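You operate a simulated robot arm through the tools that you are given. There is no shell and no other tool. Be economical: measure what you need, move in short steps, check, and stop when the job is done.

Carry out the task below with a simulated robot arm. There is one attempt and no reset: what you move stays moved.

TASK
Stack the valve motor labelled "R-45" from the top of the fixings bench on top of the valve motor that says "R-52".
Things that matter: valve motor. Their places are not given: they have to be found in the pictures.

It is judged by the outcome, as a careful person would: the job done as asked, and still so three seconds after it is handed in. It fails if anything else is knocked over, pushed out of place, dropped, spilled or broken.

THE ROBOT
A 7-joint arm with a two-finger parallel gripper, fixed in place. Base frame: the origin is at the foot of the arm, x ahead of it, y to its left, z up; the work surface is at about z = 0. Lengths are in mm, angles in degrees, forces in N, time in s.
With the tool pointing down near the work surface it reaches from about 240 to 620 mm from the base axis. Its first joint turns from -66.0 to 66.0 degrees. Payload 2.6 kg.
Tool frame: the origin (TCP) lies between the finger pads and is the grasp point; the fingertips stand 30 mm ahead of it; z points along the fingers, y is the line along which they close. The gripper opens to 94 mm. The fingers are 28 mm wide and 10 mm thick; the gripper's body (50 by 96 mm) begins 55 mm behind the TCP.
Orientation is told as [roll, pitch, yaw] about the base's x, y, z axes, in that order, counted from this pose: with the fingers straight down and closing along the base's y, the tool's x points along the base's -x, its y along +y and its z along -z.

THE INTERFACE
- The arm moves only by the tool step_arm. Its arguments are lists of equal length, an entry for each row: "offset": the shift along the base's x, y, z in mm, a list of three; "twist": the turn about the base's z in degrees. In form: {"offset": [[x, y, z], ...], "twist": [twist, ...]}. A call has 1 to 12 rows; each row is the pose to reach, as a shift and turn from the pose commanded when the call began. "grip" is the opening, from 0 (shut) to 1 (fully open), set as the call begins (left out, the last holds). A row lasts 0.2 s, in which the tool goes at most 50 mm and 8.6 degrees; a call with a longer step from one row to the next is refused whole, and so is a gripper value outside its range. A pose out of reach is approached as far as the arm can. The call stops where the force on the tool passes 40 N (or 10 N more than at its start, if that is more) or the arm is blocked; 0.2 s more then pass. The fingers move at their own pace (about 72 mm/s each) and stop on an object; they squeeze with about 41 N. The grip force told is the motor's: it shows also when the fingers shut on nothing. Time passes only in rows, and 0.2 s behind the last, so rows that repeat a pose let the fingers close. It gives the time, the measured TCP pose, the force on the tool (base axes), the opening and the grip force at its end, in the units of the frame above (readings bear some noise).
- Cameras (640 x 400 px; columns grow to the right, rows downward): "scene" is fixed at [44.3, 444.2, 552.3]; the picture's right is [-0.66, -0.75, 0.00], its down [-0.50, 0.43, -0.75] and it looks along [0.57, -0.49, -0.66] (base axes); focal length 326 px, centre (320, 200). "wrist" rides on the gripper at [-37, 0, -58] in the tool frame; the picture's right is [0.00, -1.00, 0.00], its down [0.97, 0.00, -0.24] and it looks along [0.24, 0.00, 0.97] (tool axes); focal length 218 px, centre (320, 200).
- camera(camera): a new picture of that camera. No time passes.
- probe_pixels(camera, pixels): for up to 12 pixels [column, row] of the newest picture of that camera ("zoom" is the newest enlarged one), the place [x, y, z] in the base frame of the surface seen there, good to about 2 mm. No time passes.
- inspect(camera, box): a new picture of the part [left, top, right, bottom] of that camera's present view, enlarged. No time passes.
- sign_off(): hands the job in; it is judged then, once.

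Work in short steps. Measure before you move; look again where a grasp or a placing could have gone wrong, and mend it. You have 60 turns and 22 pictures in all, the two below and enlarged ones among them. Open the gripper and draw the arm clear of the work before you hand the job in, unless the task says otherwise; then end with one line.

The tools are called after "Emit:" as a command line: name --argument value ..., lists and objects as JSON in quotes. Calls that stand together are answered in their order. step_arm: Moves the arm, as the interface text tells. Its arguments: {"type":"object","properties":{"offset":{"type":"array","items":{"type":"array","items":{"type":"number"}}},"twist":{"type":"array","items":{"type":"number"}},"grip":{"type":"number"}},"required":["offset","twist"]} The other tools are called the same way: camera (camera) takes a picture; probe_pixels (camera, pixels) gives the place of the surface under pixels of a picture; inspect (camera, box) takes an enlarged picture of a part of a camera's view; sign_off () hands the job in.

At the start:

```text
time_s: 0.0
tcp_pos: [381.8, 191.9, 312.9]
tcp_rot: [0.0, 0.0, 0.1]
wrist_force: [-0.4, -0.5, 0.2]
gripper_width: 93.7
grip_force: 0.1
```

scene: 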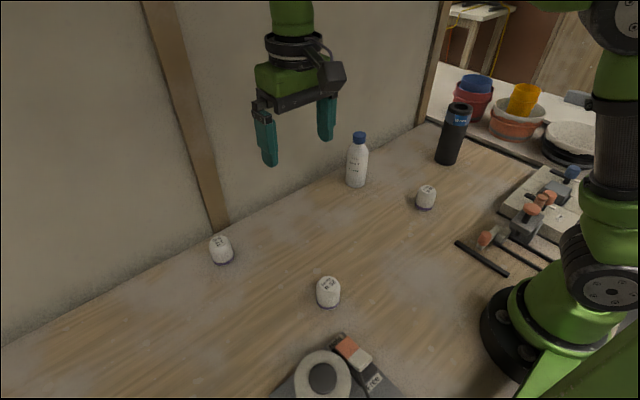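
wrist: 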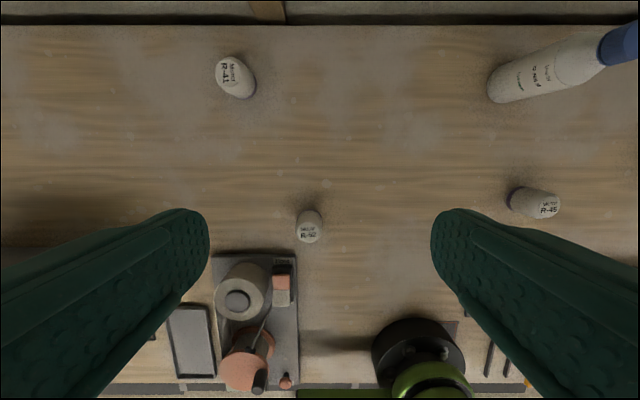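

The wrist view shows three motors: R-41 at (235,77), one that may be R-52 at (309,227), and one that may be R-45 at (535,203). I'll enlarge the labels to read them.

Emit:
inspect --camera "wrist" --box '[490, 170, 580, 230]'

Emit:
inspect --camera "wrist" --box '[270, 195, 350, 250]'

Emit:
inspect --camera "scene" --box '[300, 160, 460, 320]'

```text
6.67 times, centred on (535, 200) of wrist
```

zoom: 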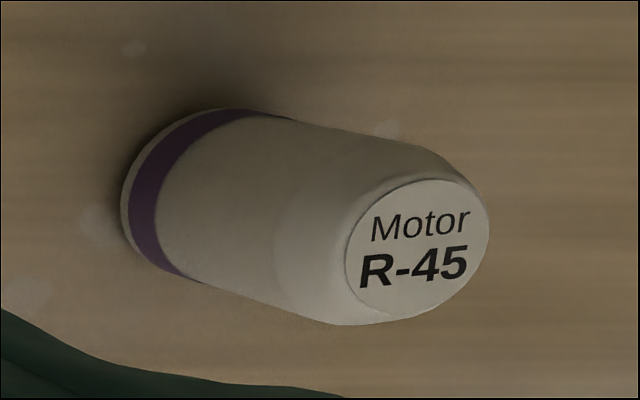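

```text
7.27 times, centred on (310, 222) of wrist
```

zoom: 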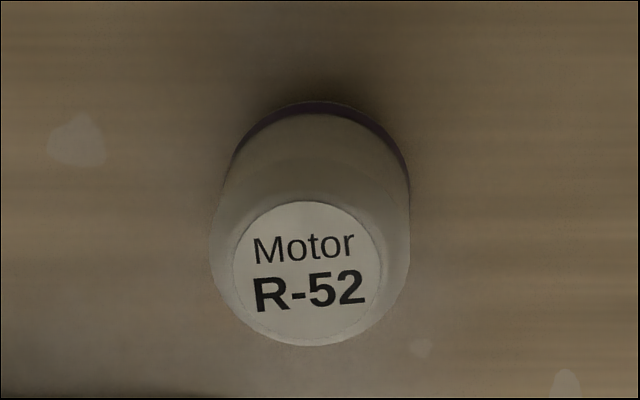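

```text
2.50 times, centred on (380, 240) of scene
```

zoom: 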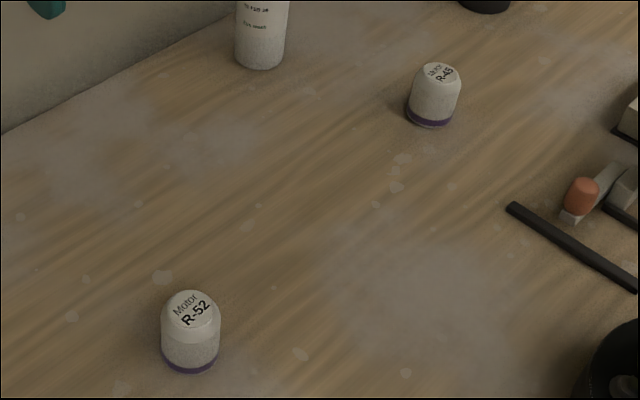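

Both labels are confirmed in the zooms. I'll probe the tops, sides and bases of both motors, and the bench beside them, in the latest zoom.

Emit:
probe_pixels --camera "zoom" --pixels '[[440, 72], [424, 72], [457, 74], [440, 64], [438, 82], [432, 105], [195, 308], [176, 308], [214, 308], [195, 294], [195, 324], [190, 355]]'

Emit:
probe_pixels --camera "wrist" --pixels '[[548, 209], [541, 209], [555, 209], [548, 203], [548, 214], [530, 203], [308, 235], [300, 235], [316, 235], [308, 228], [308, 240], [380, 200]]'

```text
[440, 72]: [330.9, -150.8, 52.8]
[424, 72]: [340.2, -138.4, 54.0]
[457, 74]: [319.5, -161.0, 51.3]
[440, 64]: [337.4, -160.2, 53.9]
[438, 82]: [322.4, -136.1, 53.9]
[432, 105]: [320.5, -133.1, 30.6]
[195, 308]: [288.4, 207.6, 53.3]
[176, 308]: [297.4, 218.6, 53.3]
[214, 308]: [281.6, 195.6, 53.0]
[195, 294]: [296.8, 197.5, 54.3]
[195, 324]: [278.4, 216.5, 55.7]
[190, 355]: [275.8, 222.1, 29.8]
```

```text
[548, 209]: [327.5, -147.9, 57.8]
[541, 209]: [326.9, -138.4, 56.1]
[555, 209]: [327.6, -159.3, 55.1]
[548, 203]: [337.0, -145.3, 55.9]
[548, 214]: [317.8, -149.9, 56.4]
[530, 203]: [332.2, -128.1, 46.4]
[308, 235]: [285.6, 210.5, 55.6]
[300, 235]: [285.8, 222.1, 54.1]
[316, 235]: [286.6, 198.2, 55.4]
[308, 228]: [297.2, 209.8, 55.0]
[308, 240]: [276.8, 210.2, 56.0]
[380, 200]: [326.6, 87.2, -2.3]
```

Motor R-45's top is near (329,-149,55) and R-52's is near (287,209,55). I'll move above R-45 at the present height.

Emit:
step_arm --offset '[[-7, -43, 0], [-13, -85, 0], [-20, -128, 0], [-27, -171, 0], [-33, -213, 0], [-40, -256, 0], [-46, -299, 0], [-53, -341, 0], [-53, -341, 0]]' --twist '[0, 0, 0, 0, 0, 0, 0, 0, 0]' --grip 1

Emit:
camera --camera "wrist"

```text
time_s: 2.0
tcp_pos: [327.9, -149.5, 311.1]
tcp_rot: [0.0, 0.0, 0.0]
wrist_force: [-0.5, -0.3, 0.1]
gripper_width: 94.1
grip_force: 0.0
```

```text
16 pictures are left
```

wrist: 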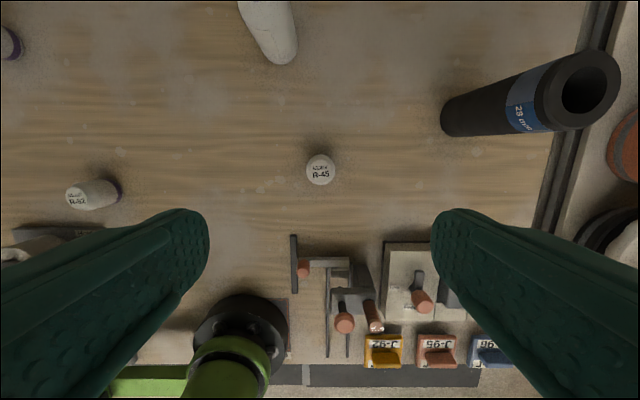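

R-45 sits at (320,170) in the view. I'll measure its top and the obstacles around it.

Emit:
probe_pixels --camera "wrist" --pixels '[[320, 171], [308, 172], [333, 172], [320, 161], [320, 182], [294, 240], [304, 270], [450, 120], [580, 60], [278, 55], [390, 250], [345, 322]]'

Emit:
inspect --camera "wrist" --box '[280, 145, 360, 195]'

```text
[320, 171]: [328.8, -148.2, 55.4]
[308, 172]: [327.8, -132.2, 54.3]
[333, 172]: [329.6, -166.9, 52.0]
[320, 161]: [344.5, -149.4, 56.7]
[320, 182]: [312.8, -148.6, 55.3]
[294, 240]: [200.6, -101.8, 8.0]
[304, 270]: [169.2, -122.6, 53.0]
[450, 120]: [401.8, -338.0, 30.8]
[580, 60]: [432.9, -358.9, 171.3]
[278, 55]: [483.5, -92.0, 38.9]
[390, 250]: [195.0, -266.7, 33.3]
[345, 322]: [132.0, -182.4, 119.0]
```

```text
8.00 times, centred on (320, 170) of wrist
```

zoom: 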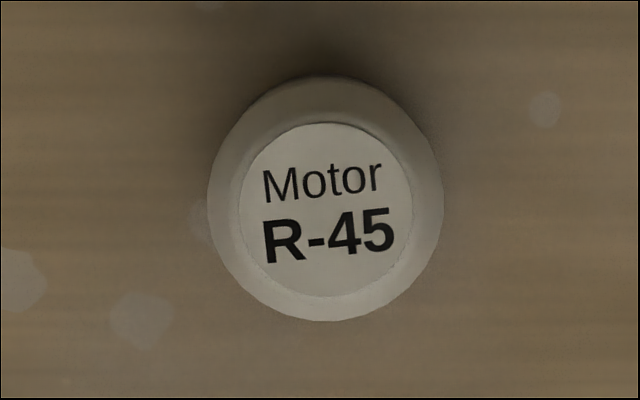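

R-45's centre is about (328.5,-149), directly below the tool, and there is room around it. I'll descend to a TCP height of about 36.

Emit:
step_arm --offset '[[0, 0, -46], [0, 0, -92], [0, 0, -138], [0, 0, -184], [0, 0, -220], [0, 0, -250], [0, 0, -275], [0, 0, -275]]' --twist '[0, 0, 0, 0, 0, 0, 0, 0]' --grip 1

Emit:
camera --camera "wrist"

```text
time_s: 3.8
tcp_pos: [328.3, -147.5, 35.7]
tcp_rot: [0.0, 0.1, 0.0]
wrist_force: [0.3, 0.5, -0.4]
gripper_width: 94.0
grip_force: 0.0
```

```text
14 pictures are left
```

wrist: 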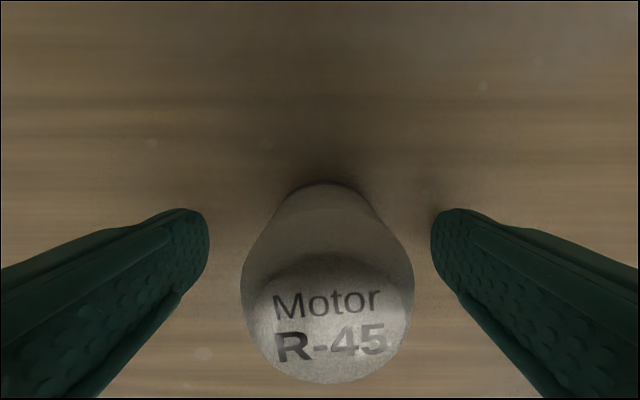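

The motor is between the fingers, so I'll close the gripper.

Emit:
step_arm --offset '[[0, 0, 0], [0, 0, 0], [0, 0, 0], [0, 0, 0]]' --twist '[0, 0, 0, 0]' --grip 0

```text
time_s: 4.8
tcp_pos: [329.7, -148.4, 36.1]
tcp_rot: [0.0, 0.0, -0.1]
wrist_force: [-0.2, -0.9, 2.1]
gripper_width: 42.2
grip_force: 40.9
```

The fingers hold the motor at 42 mm. I'll lift it.

Emit:
step_arm --offset '[[0, 0, 10], [0, 0, 40], [0, 0, 80], [0, 0, 120], [0, 0, 150], [0, 0, 150]]' --twist '[0, 0, 0, 0, 0, 0]'

Emit:
camera --camera "wrist"

```text
time_s: 6.2
tcp_pos: [329.6, -150.5, 185.5]
tcp_rot: [0.0, 0.0, 0.0]
wrist_force: [0.5, -0.9, -0.7]
gripper_width: 42.2
grip_force: 41.2
```

```text
13 pictures are left
```

wrist: 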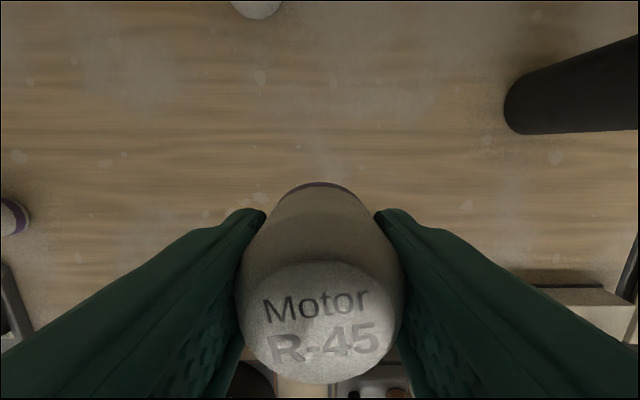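

The motor is held upright. I'll probe its top for its offset from the TCP.

Emit:
probe_pixels --camera "wrist" --pixels '[[320, 268], [320, 320], [320, 375], [265, 320], [375, 320], [320, 195]]'

```text
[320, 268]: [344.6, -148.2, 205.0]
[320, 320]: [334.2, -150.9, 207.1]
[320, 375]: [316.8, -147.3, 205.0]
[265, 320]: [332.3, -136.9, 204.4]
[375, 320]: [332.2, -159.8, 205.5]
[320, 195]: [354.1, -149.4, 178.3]
```

The held motor is within about 1 mm of the TCP axis, with its top near 205. I'll carry it part-way, stopping short of R-52 to measure the target.

Emit:
step_arm --offset '[[-5, 0, 10], [-7, 35, 10], [-13, 75, 10], [-19, 115, 10], [-25, 155, 10], [-31, 195, 10], [-37, 230, 10], [-41, 259, 10], [-41, 259, 10]]' --twist '[0, 0, 0, 0, 0, 0, 0, 0, 0]'

Emit:
camera --camera "wrist"

Emit:
camera --camera "scene"

```text
time_s: 8.2
tcp_pos: [286.3, 110.3, 194.2]
tcp_rot: [-0.1, -0.1, 0.0]
wrist_force: [0.0, -0.4, -1.9]
gripper_width: 42.4
grip_force: 41.2
```

```text
12 pictures are left
```

wrist: 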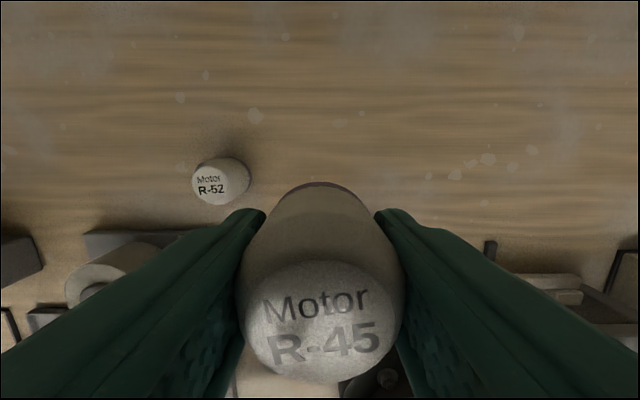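

```text
11 pictures are left
```

scene: 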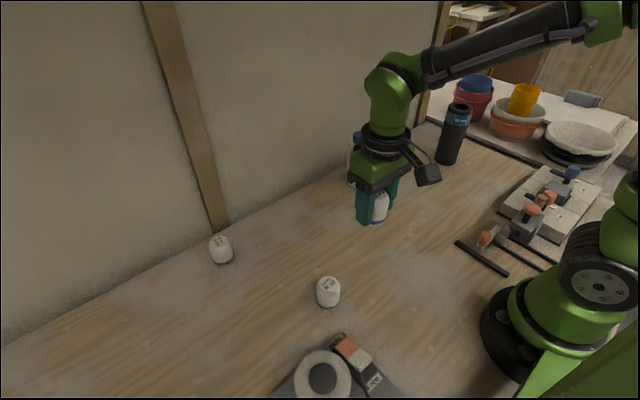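

R-52 is at (220,182) in the wrist view. I'll enlarge it for an exact top centre and check the neighbouring tool heights.

Emit:
inspect --camera "wrist" --box '[180, 150, 260, 210]'

Emit:
probe_pixels --camera "scene" --pixels '[[328, 283], [318, 358], [347, 345], [360, 365], [300, 365], [335, 335], [340, 395]]'

```text
6.67 times, centred on (220, 180) of wrist
```

zoom: 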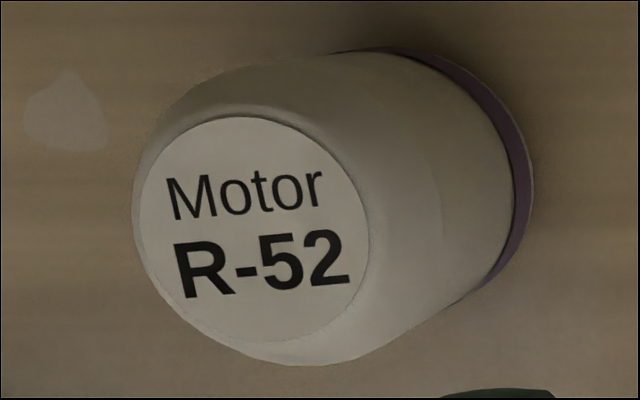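

```text
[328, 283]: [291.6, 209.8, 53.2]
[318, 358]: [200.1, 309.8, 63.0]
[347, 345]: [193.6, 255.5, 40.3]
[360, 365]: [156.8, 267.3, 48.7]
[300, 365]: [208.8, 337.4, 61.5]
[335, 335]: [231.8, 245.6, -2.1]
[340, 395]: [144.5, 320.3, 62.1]
```

Emit:
probe_pixels --camera "zoom" --pixels '[[254, 230], [150, 215], [358, 245], [240, 127], [270, 333], [180, 150], [330, 310], [325, 150], [185, 310], [254, 220], [245, 235], [262, 230]]'

```text
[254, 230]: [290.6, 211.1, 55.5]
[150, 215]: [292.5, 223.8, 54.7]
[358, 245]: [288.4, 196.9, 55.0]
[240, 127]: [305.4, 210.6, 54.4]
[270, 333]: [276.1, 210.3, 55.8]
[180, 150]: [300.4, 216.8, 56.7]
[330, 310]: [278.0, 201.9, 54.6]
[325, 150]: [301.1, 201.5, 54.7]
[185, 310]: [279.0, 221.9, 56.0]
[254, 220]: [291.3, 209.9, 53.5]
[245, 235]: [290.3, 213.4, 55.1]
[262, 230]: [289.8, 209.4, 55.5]
```

R-52's centre is about (290.3, 210.4, 55). I'll measure the held motor the same way so the two can be lined up.

Emit:
inspect --camera "wrist" --box '[230, 240, 410, 390]'

```text
2.67 times, centred on (320, 315) of wrist
```

zoom: 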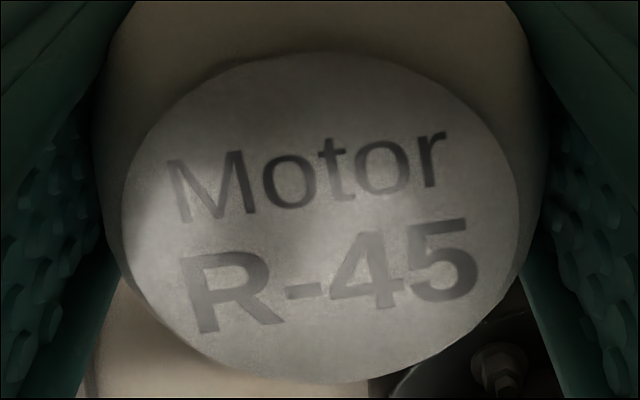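

Emit:
probe_pixels --camera "zoom" --pixels '[[321, 60], [321, 376], [130, 215], [512, 215], [321, 200], [190, 100], [450, 340], [190, 340], [450, 95]]'

```text
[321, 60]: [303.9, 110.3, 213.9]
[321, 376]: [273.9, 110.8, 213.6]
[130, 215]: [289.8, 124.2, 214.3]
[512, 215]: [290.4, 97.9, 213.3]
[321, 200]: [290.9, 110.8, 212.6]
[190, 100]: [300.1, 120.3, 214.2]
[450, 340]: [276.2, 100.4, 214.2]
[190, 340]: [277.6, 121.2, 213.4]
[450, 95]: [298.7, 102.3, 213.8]
```

Held motor's centre is (288.9, 111.0), so it needs to shift by (+1.5, +99.5). Its bottom is about 103 mm above R-52's top, so I'll go over and descend most of that.

Emit:
step_arm --offset '[[0.5, 35, 0], [1, 70, 0], [1.5, 99.5, 0], [1.5, 99.5, 0], [1.5, 99.5, -35], [1.5, 99.5, -65], [1.5, 99.5, -85], [1.5, 99.5, -93], [1.5, 99.5, -93]]' --twist '[0, 0, 0, 0, 0, 0, 0, 0, 0]'

Emit:
inspect --camera "scene" --box '[270, 200, 390, 320]'

```text
time_s: 10.2
tcp_pos: [288.8, 209.2, 101.5]
tcp_rot: [0.0, 0.0, 0.0]
wrist_force: [-0.6, -0.1, -0.6]
gripper_width: 42.3
grip_force: 41.2
```

```text
3.33 times, centred on (330, 260) of scene
```

zoom: 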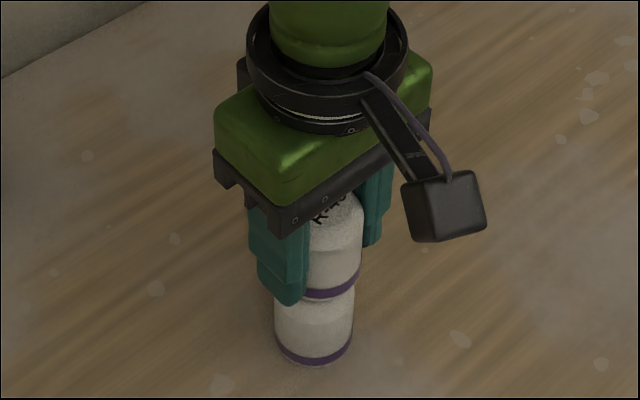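

The held motor is about 10 mm above R-52 and nearly lined up. I'll zoom tightly to compare the edges of the two motors.

Emit:
inspect --camera "scene" --box '[300, 255, 360, 315]'

```text
6.67 times, centred on (330, 285) of scene
```

zoom: 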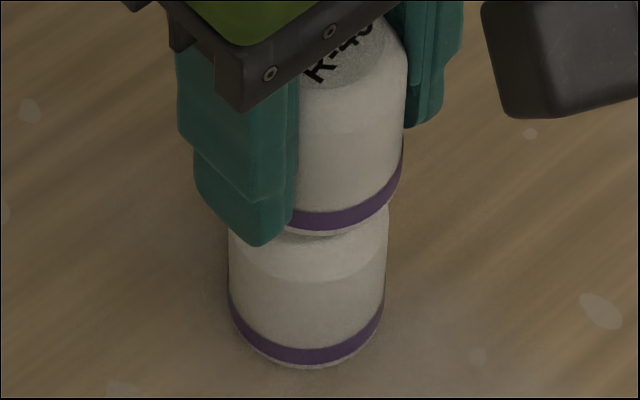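

The upper motor appears about 2–3 mm toward the picture's right relative to R-52. I'll probe both cylinder walls to check this.

Emit:
probe_pixels --camera "zoom" --pixels '[[306, 310], [270, 305], [342, 305], [250, 300], [364, 300], [306, 330], [320, 170], [355, 165], [385, 155], [320, 190], [310, 150], [345, 190]]'

```text
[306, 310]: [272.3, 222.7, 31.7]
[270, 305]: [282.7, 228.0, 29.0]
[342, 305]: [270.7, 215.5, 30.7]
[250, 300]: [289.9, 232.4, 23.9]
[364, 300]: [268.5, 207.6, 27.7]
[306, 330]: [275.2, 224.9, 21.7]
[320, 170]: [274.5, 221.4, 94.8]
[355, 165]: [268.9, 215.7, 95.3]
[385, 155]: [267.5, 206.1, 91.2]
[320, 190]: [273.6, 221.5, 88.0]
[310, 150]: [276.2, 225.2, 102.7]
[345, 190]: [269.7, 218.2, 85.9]
```

Both methods put the upper motor about 2.5 mm off, toward -x and -y. I'll shift it by (+1.2, +2.0) and check again.

Emit:
step_arm --offset '[[1.2, 2.0, 0], [1.2, 2.0, 0], [1.2, 2.0, -3], [1.2, 2.0, -3]]' --twist '[0, 0, 0, 0]'

Emit:
inspect --camera "scene" --box '[300, 255, 360, 315]'

```text
time_s: 11.2
tcp_pos: [289.6, 211.2, 100.2]
tcp_rot: [-0.1, 0.0, -0.1]
wrist_force: [0.0, 0.4, -2.1]
gripper_width: 42.3
grip_force: 41.2
```

```text
6.67 times, centred on (330, 285) of scene
```

zoom: 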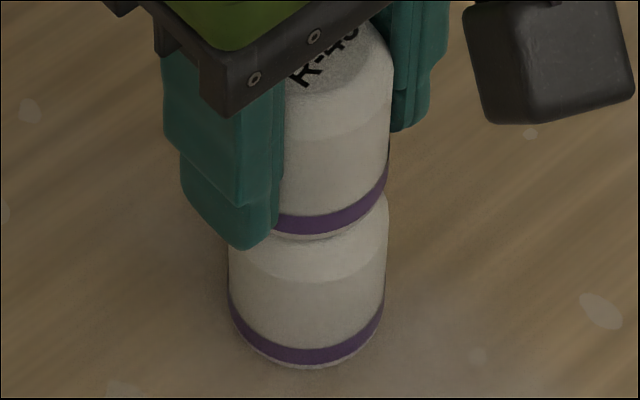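

The upper motor's right edge is now at 389 and I expected about 391, so it is aligned to within 1 mm. I'll lower slowly and watch the force.

Emit:
step_arm --offset '[[0.4, 0, -2], [0.4, 0, -4], [0.4, 0, -5.5], [0.4, 0, -6.5], [0.4, 0, -6.5]]' --twist '[0, 0, 0, 0, 0]'

```text
time_s: 12.4
tcp_pos: [291.1, 211.9, 93.6]
tcp_rot: [0.0, 0.0, 0.0]
wrist_force: [0.5, -0.7, -1.5]
gripper_width: 42.5
grip_force: 40.7
```

No contact yet at z 93.6, so I'll continue in 0.7 mm steps.

Emit:
step_arm --offset '[[0, 0, -0.7], [0, 0, -1.4], [0, 0, -1.4]]' --twist '[0, 0, 0]'

Emit:
inspect --camera "scene" --box '[300, 255, 360, 315]'

```text
time_s: 13.2
tcp_pos: [291.4, 210.9, 91.4]
tcp_rot: [0.1, 0.0, 0.0]
wrist_force: [0.5, -0.1, -0.7]
gripper_width: 42.5
grip_force: 40.8
```

```text
6.67 times, centred on (330, 285) of scene
```

zoom: 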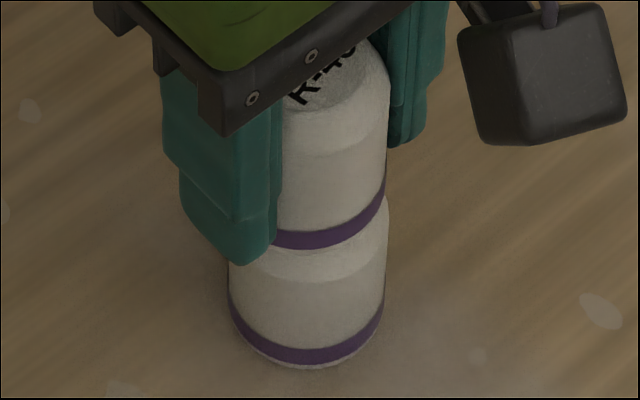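

Still no contact. I'll nudge back 0.4 mm and keep lowering.

Emit:
step_arm --offset '[[-0.4, -0.4, -0.4], [-0.4, -0.4, -0.8], [-0.4, -0.4, -1.2], [-0.4, -0.4, -1.2]]' --twist '[0, 0, 0, 0]'

```text
time_s: 14.2
tcp_pos: [290.1, 211.5, 92.0]
tcp_rot: [0.1, -0.1, 0.0]
wrist_force: [-1.7, -2.7, 15.3]
gripper_width: 42.2
grip_force: 41.5
```

Contact, at 15 N upward. I'll ease off 0.4 mm and then open the gripper partway (fingers have 94 mm full travel and are clear of anything nearby).

Emit:
step_arm --offset '[[0, 0, 0.4], [0, 0, 0.4]]' --twist '[0, 0]'

Emit:
step_arm --offset '[[0, 0, 0], [0, 0, 0], [0, 0, 0], [0, 0, 0]]' --twist '[0, 0, 0, 0]' --grip 0.85

Emit:
inspect --camera "scene" --box '[290, 235, 370, 315]'

```text
time_s: 14.8
tcp_pos: [289.6, 212.6, 93.4]
tcp_rot: [0.1, -0.2, 0.0]
wrist_force: [1.6, 1.4, 6.2]
gripper_width: 42.3
grip_force: 41.9
```

```text
time_s: 15.8
tcp_pos: [290.4, 211.9, 91.9]
tcp_rot: [-0.1, -0.1, 0.2]
wrist_force: [0.2, -0.2, -1.0]
gripper_width: 80.0
grip_force: 0.0
```

```text
5.00 times, centred on (330, 275) of scene
```

zoom: 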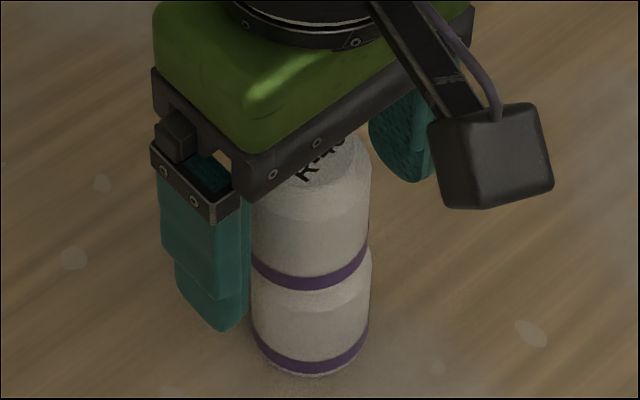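

The stack stands square and the fingers are free. I'll raise the arm straight up and then move it away.

Emit:
step_arm --offset '[[0, 0, 15], [0, 0, 45], [0, 0, 85], [0, 0, 130], [0, 0, 170], [30, -40, 180], [50, -80, 180], [60, -120, 180], [60, -120, 180]]' --twist '[0, 0, 0, 0, 0, 0, 0, 0, 0]'

Emit:
camera --camera "scene"

```text
refused: row 6 steps farther than a row can; nothing moved
```

```text
3 pictures are left
```

scene: 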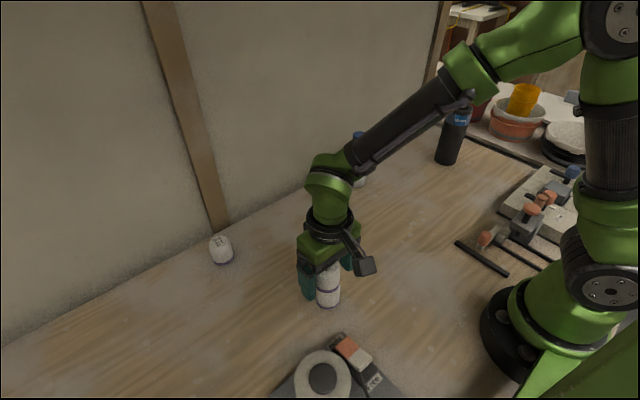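

The call was refused because row 6 was too long. I'll repeat it with shorter steps.

Emit:
step_arm --offset '[[0, 0, 15], [0, 0, 45], [0, 0, 85], [0, 0, 130], [0, 0, 170], [20, -30, 175], [40, -65, 175], [60, -100, 175], [60, -100, 175]]' --twist '[0, 0, 0, 0, 0, 0, 0, 0, 0]'

Emit:
camera --camera "scene"

```text
time_s: 17.8
tcp_pos: [351.2, 110.6, 268.5]
tcp_rot: [0.0, 0.0, 0.0]
wrist_force: [0.3, 0.3, 0.9]
gripper_width: 79.9
grip_force: 0.1
```

```text
2 pictures are left
```

scene: 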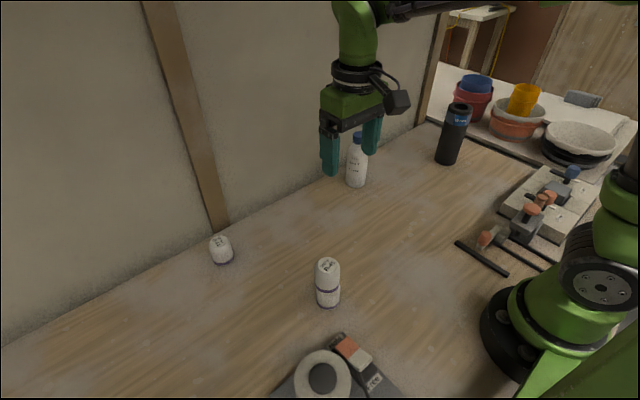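

The stack stands at (328,283), nothing else has moved, and the arm is clear. I'll hand the job in.

Emit:
sign_off

```text
The job is handed in.
```

Motor R-45 is stacked upright on motor R-52, the gripper is open with the arm clear, nothing else looked disturbed in the last picture, and the job is handed in.
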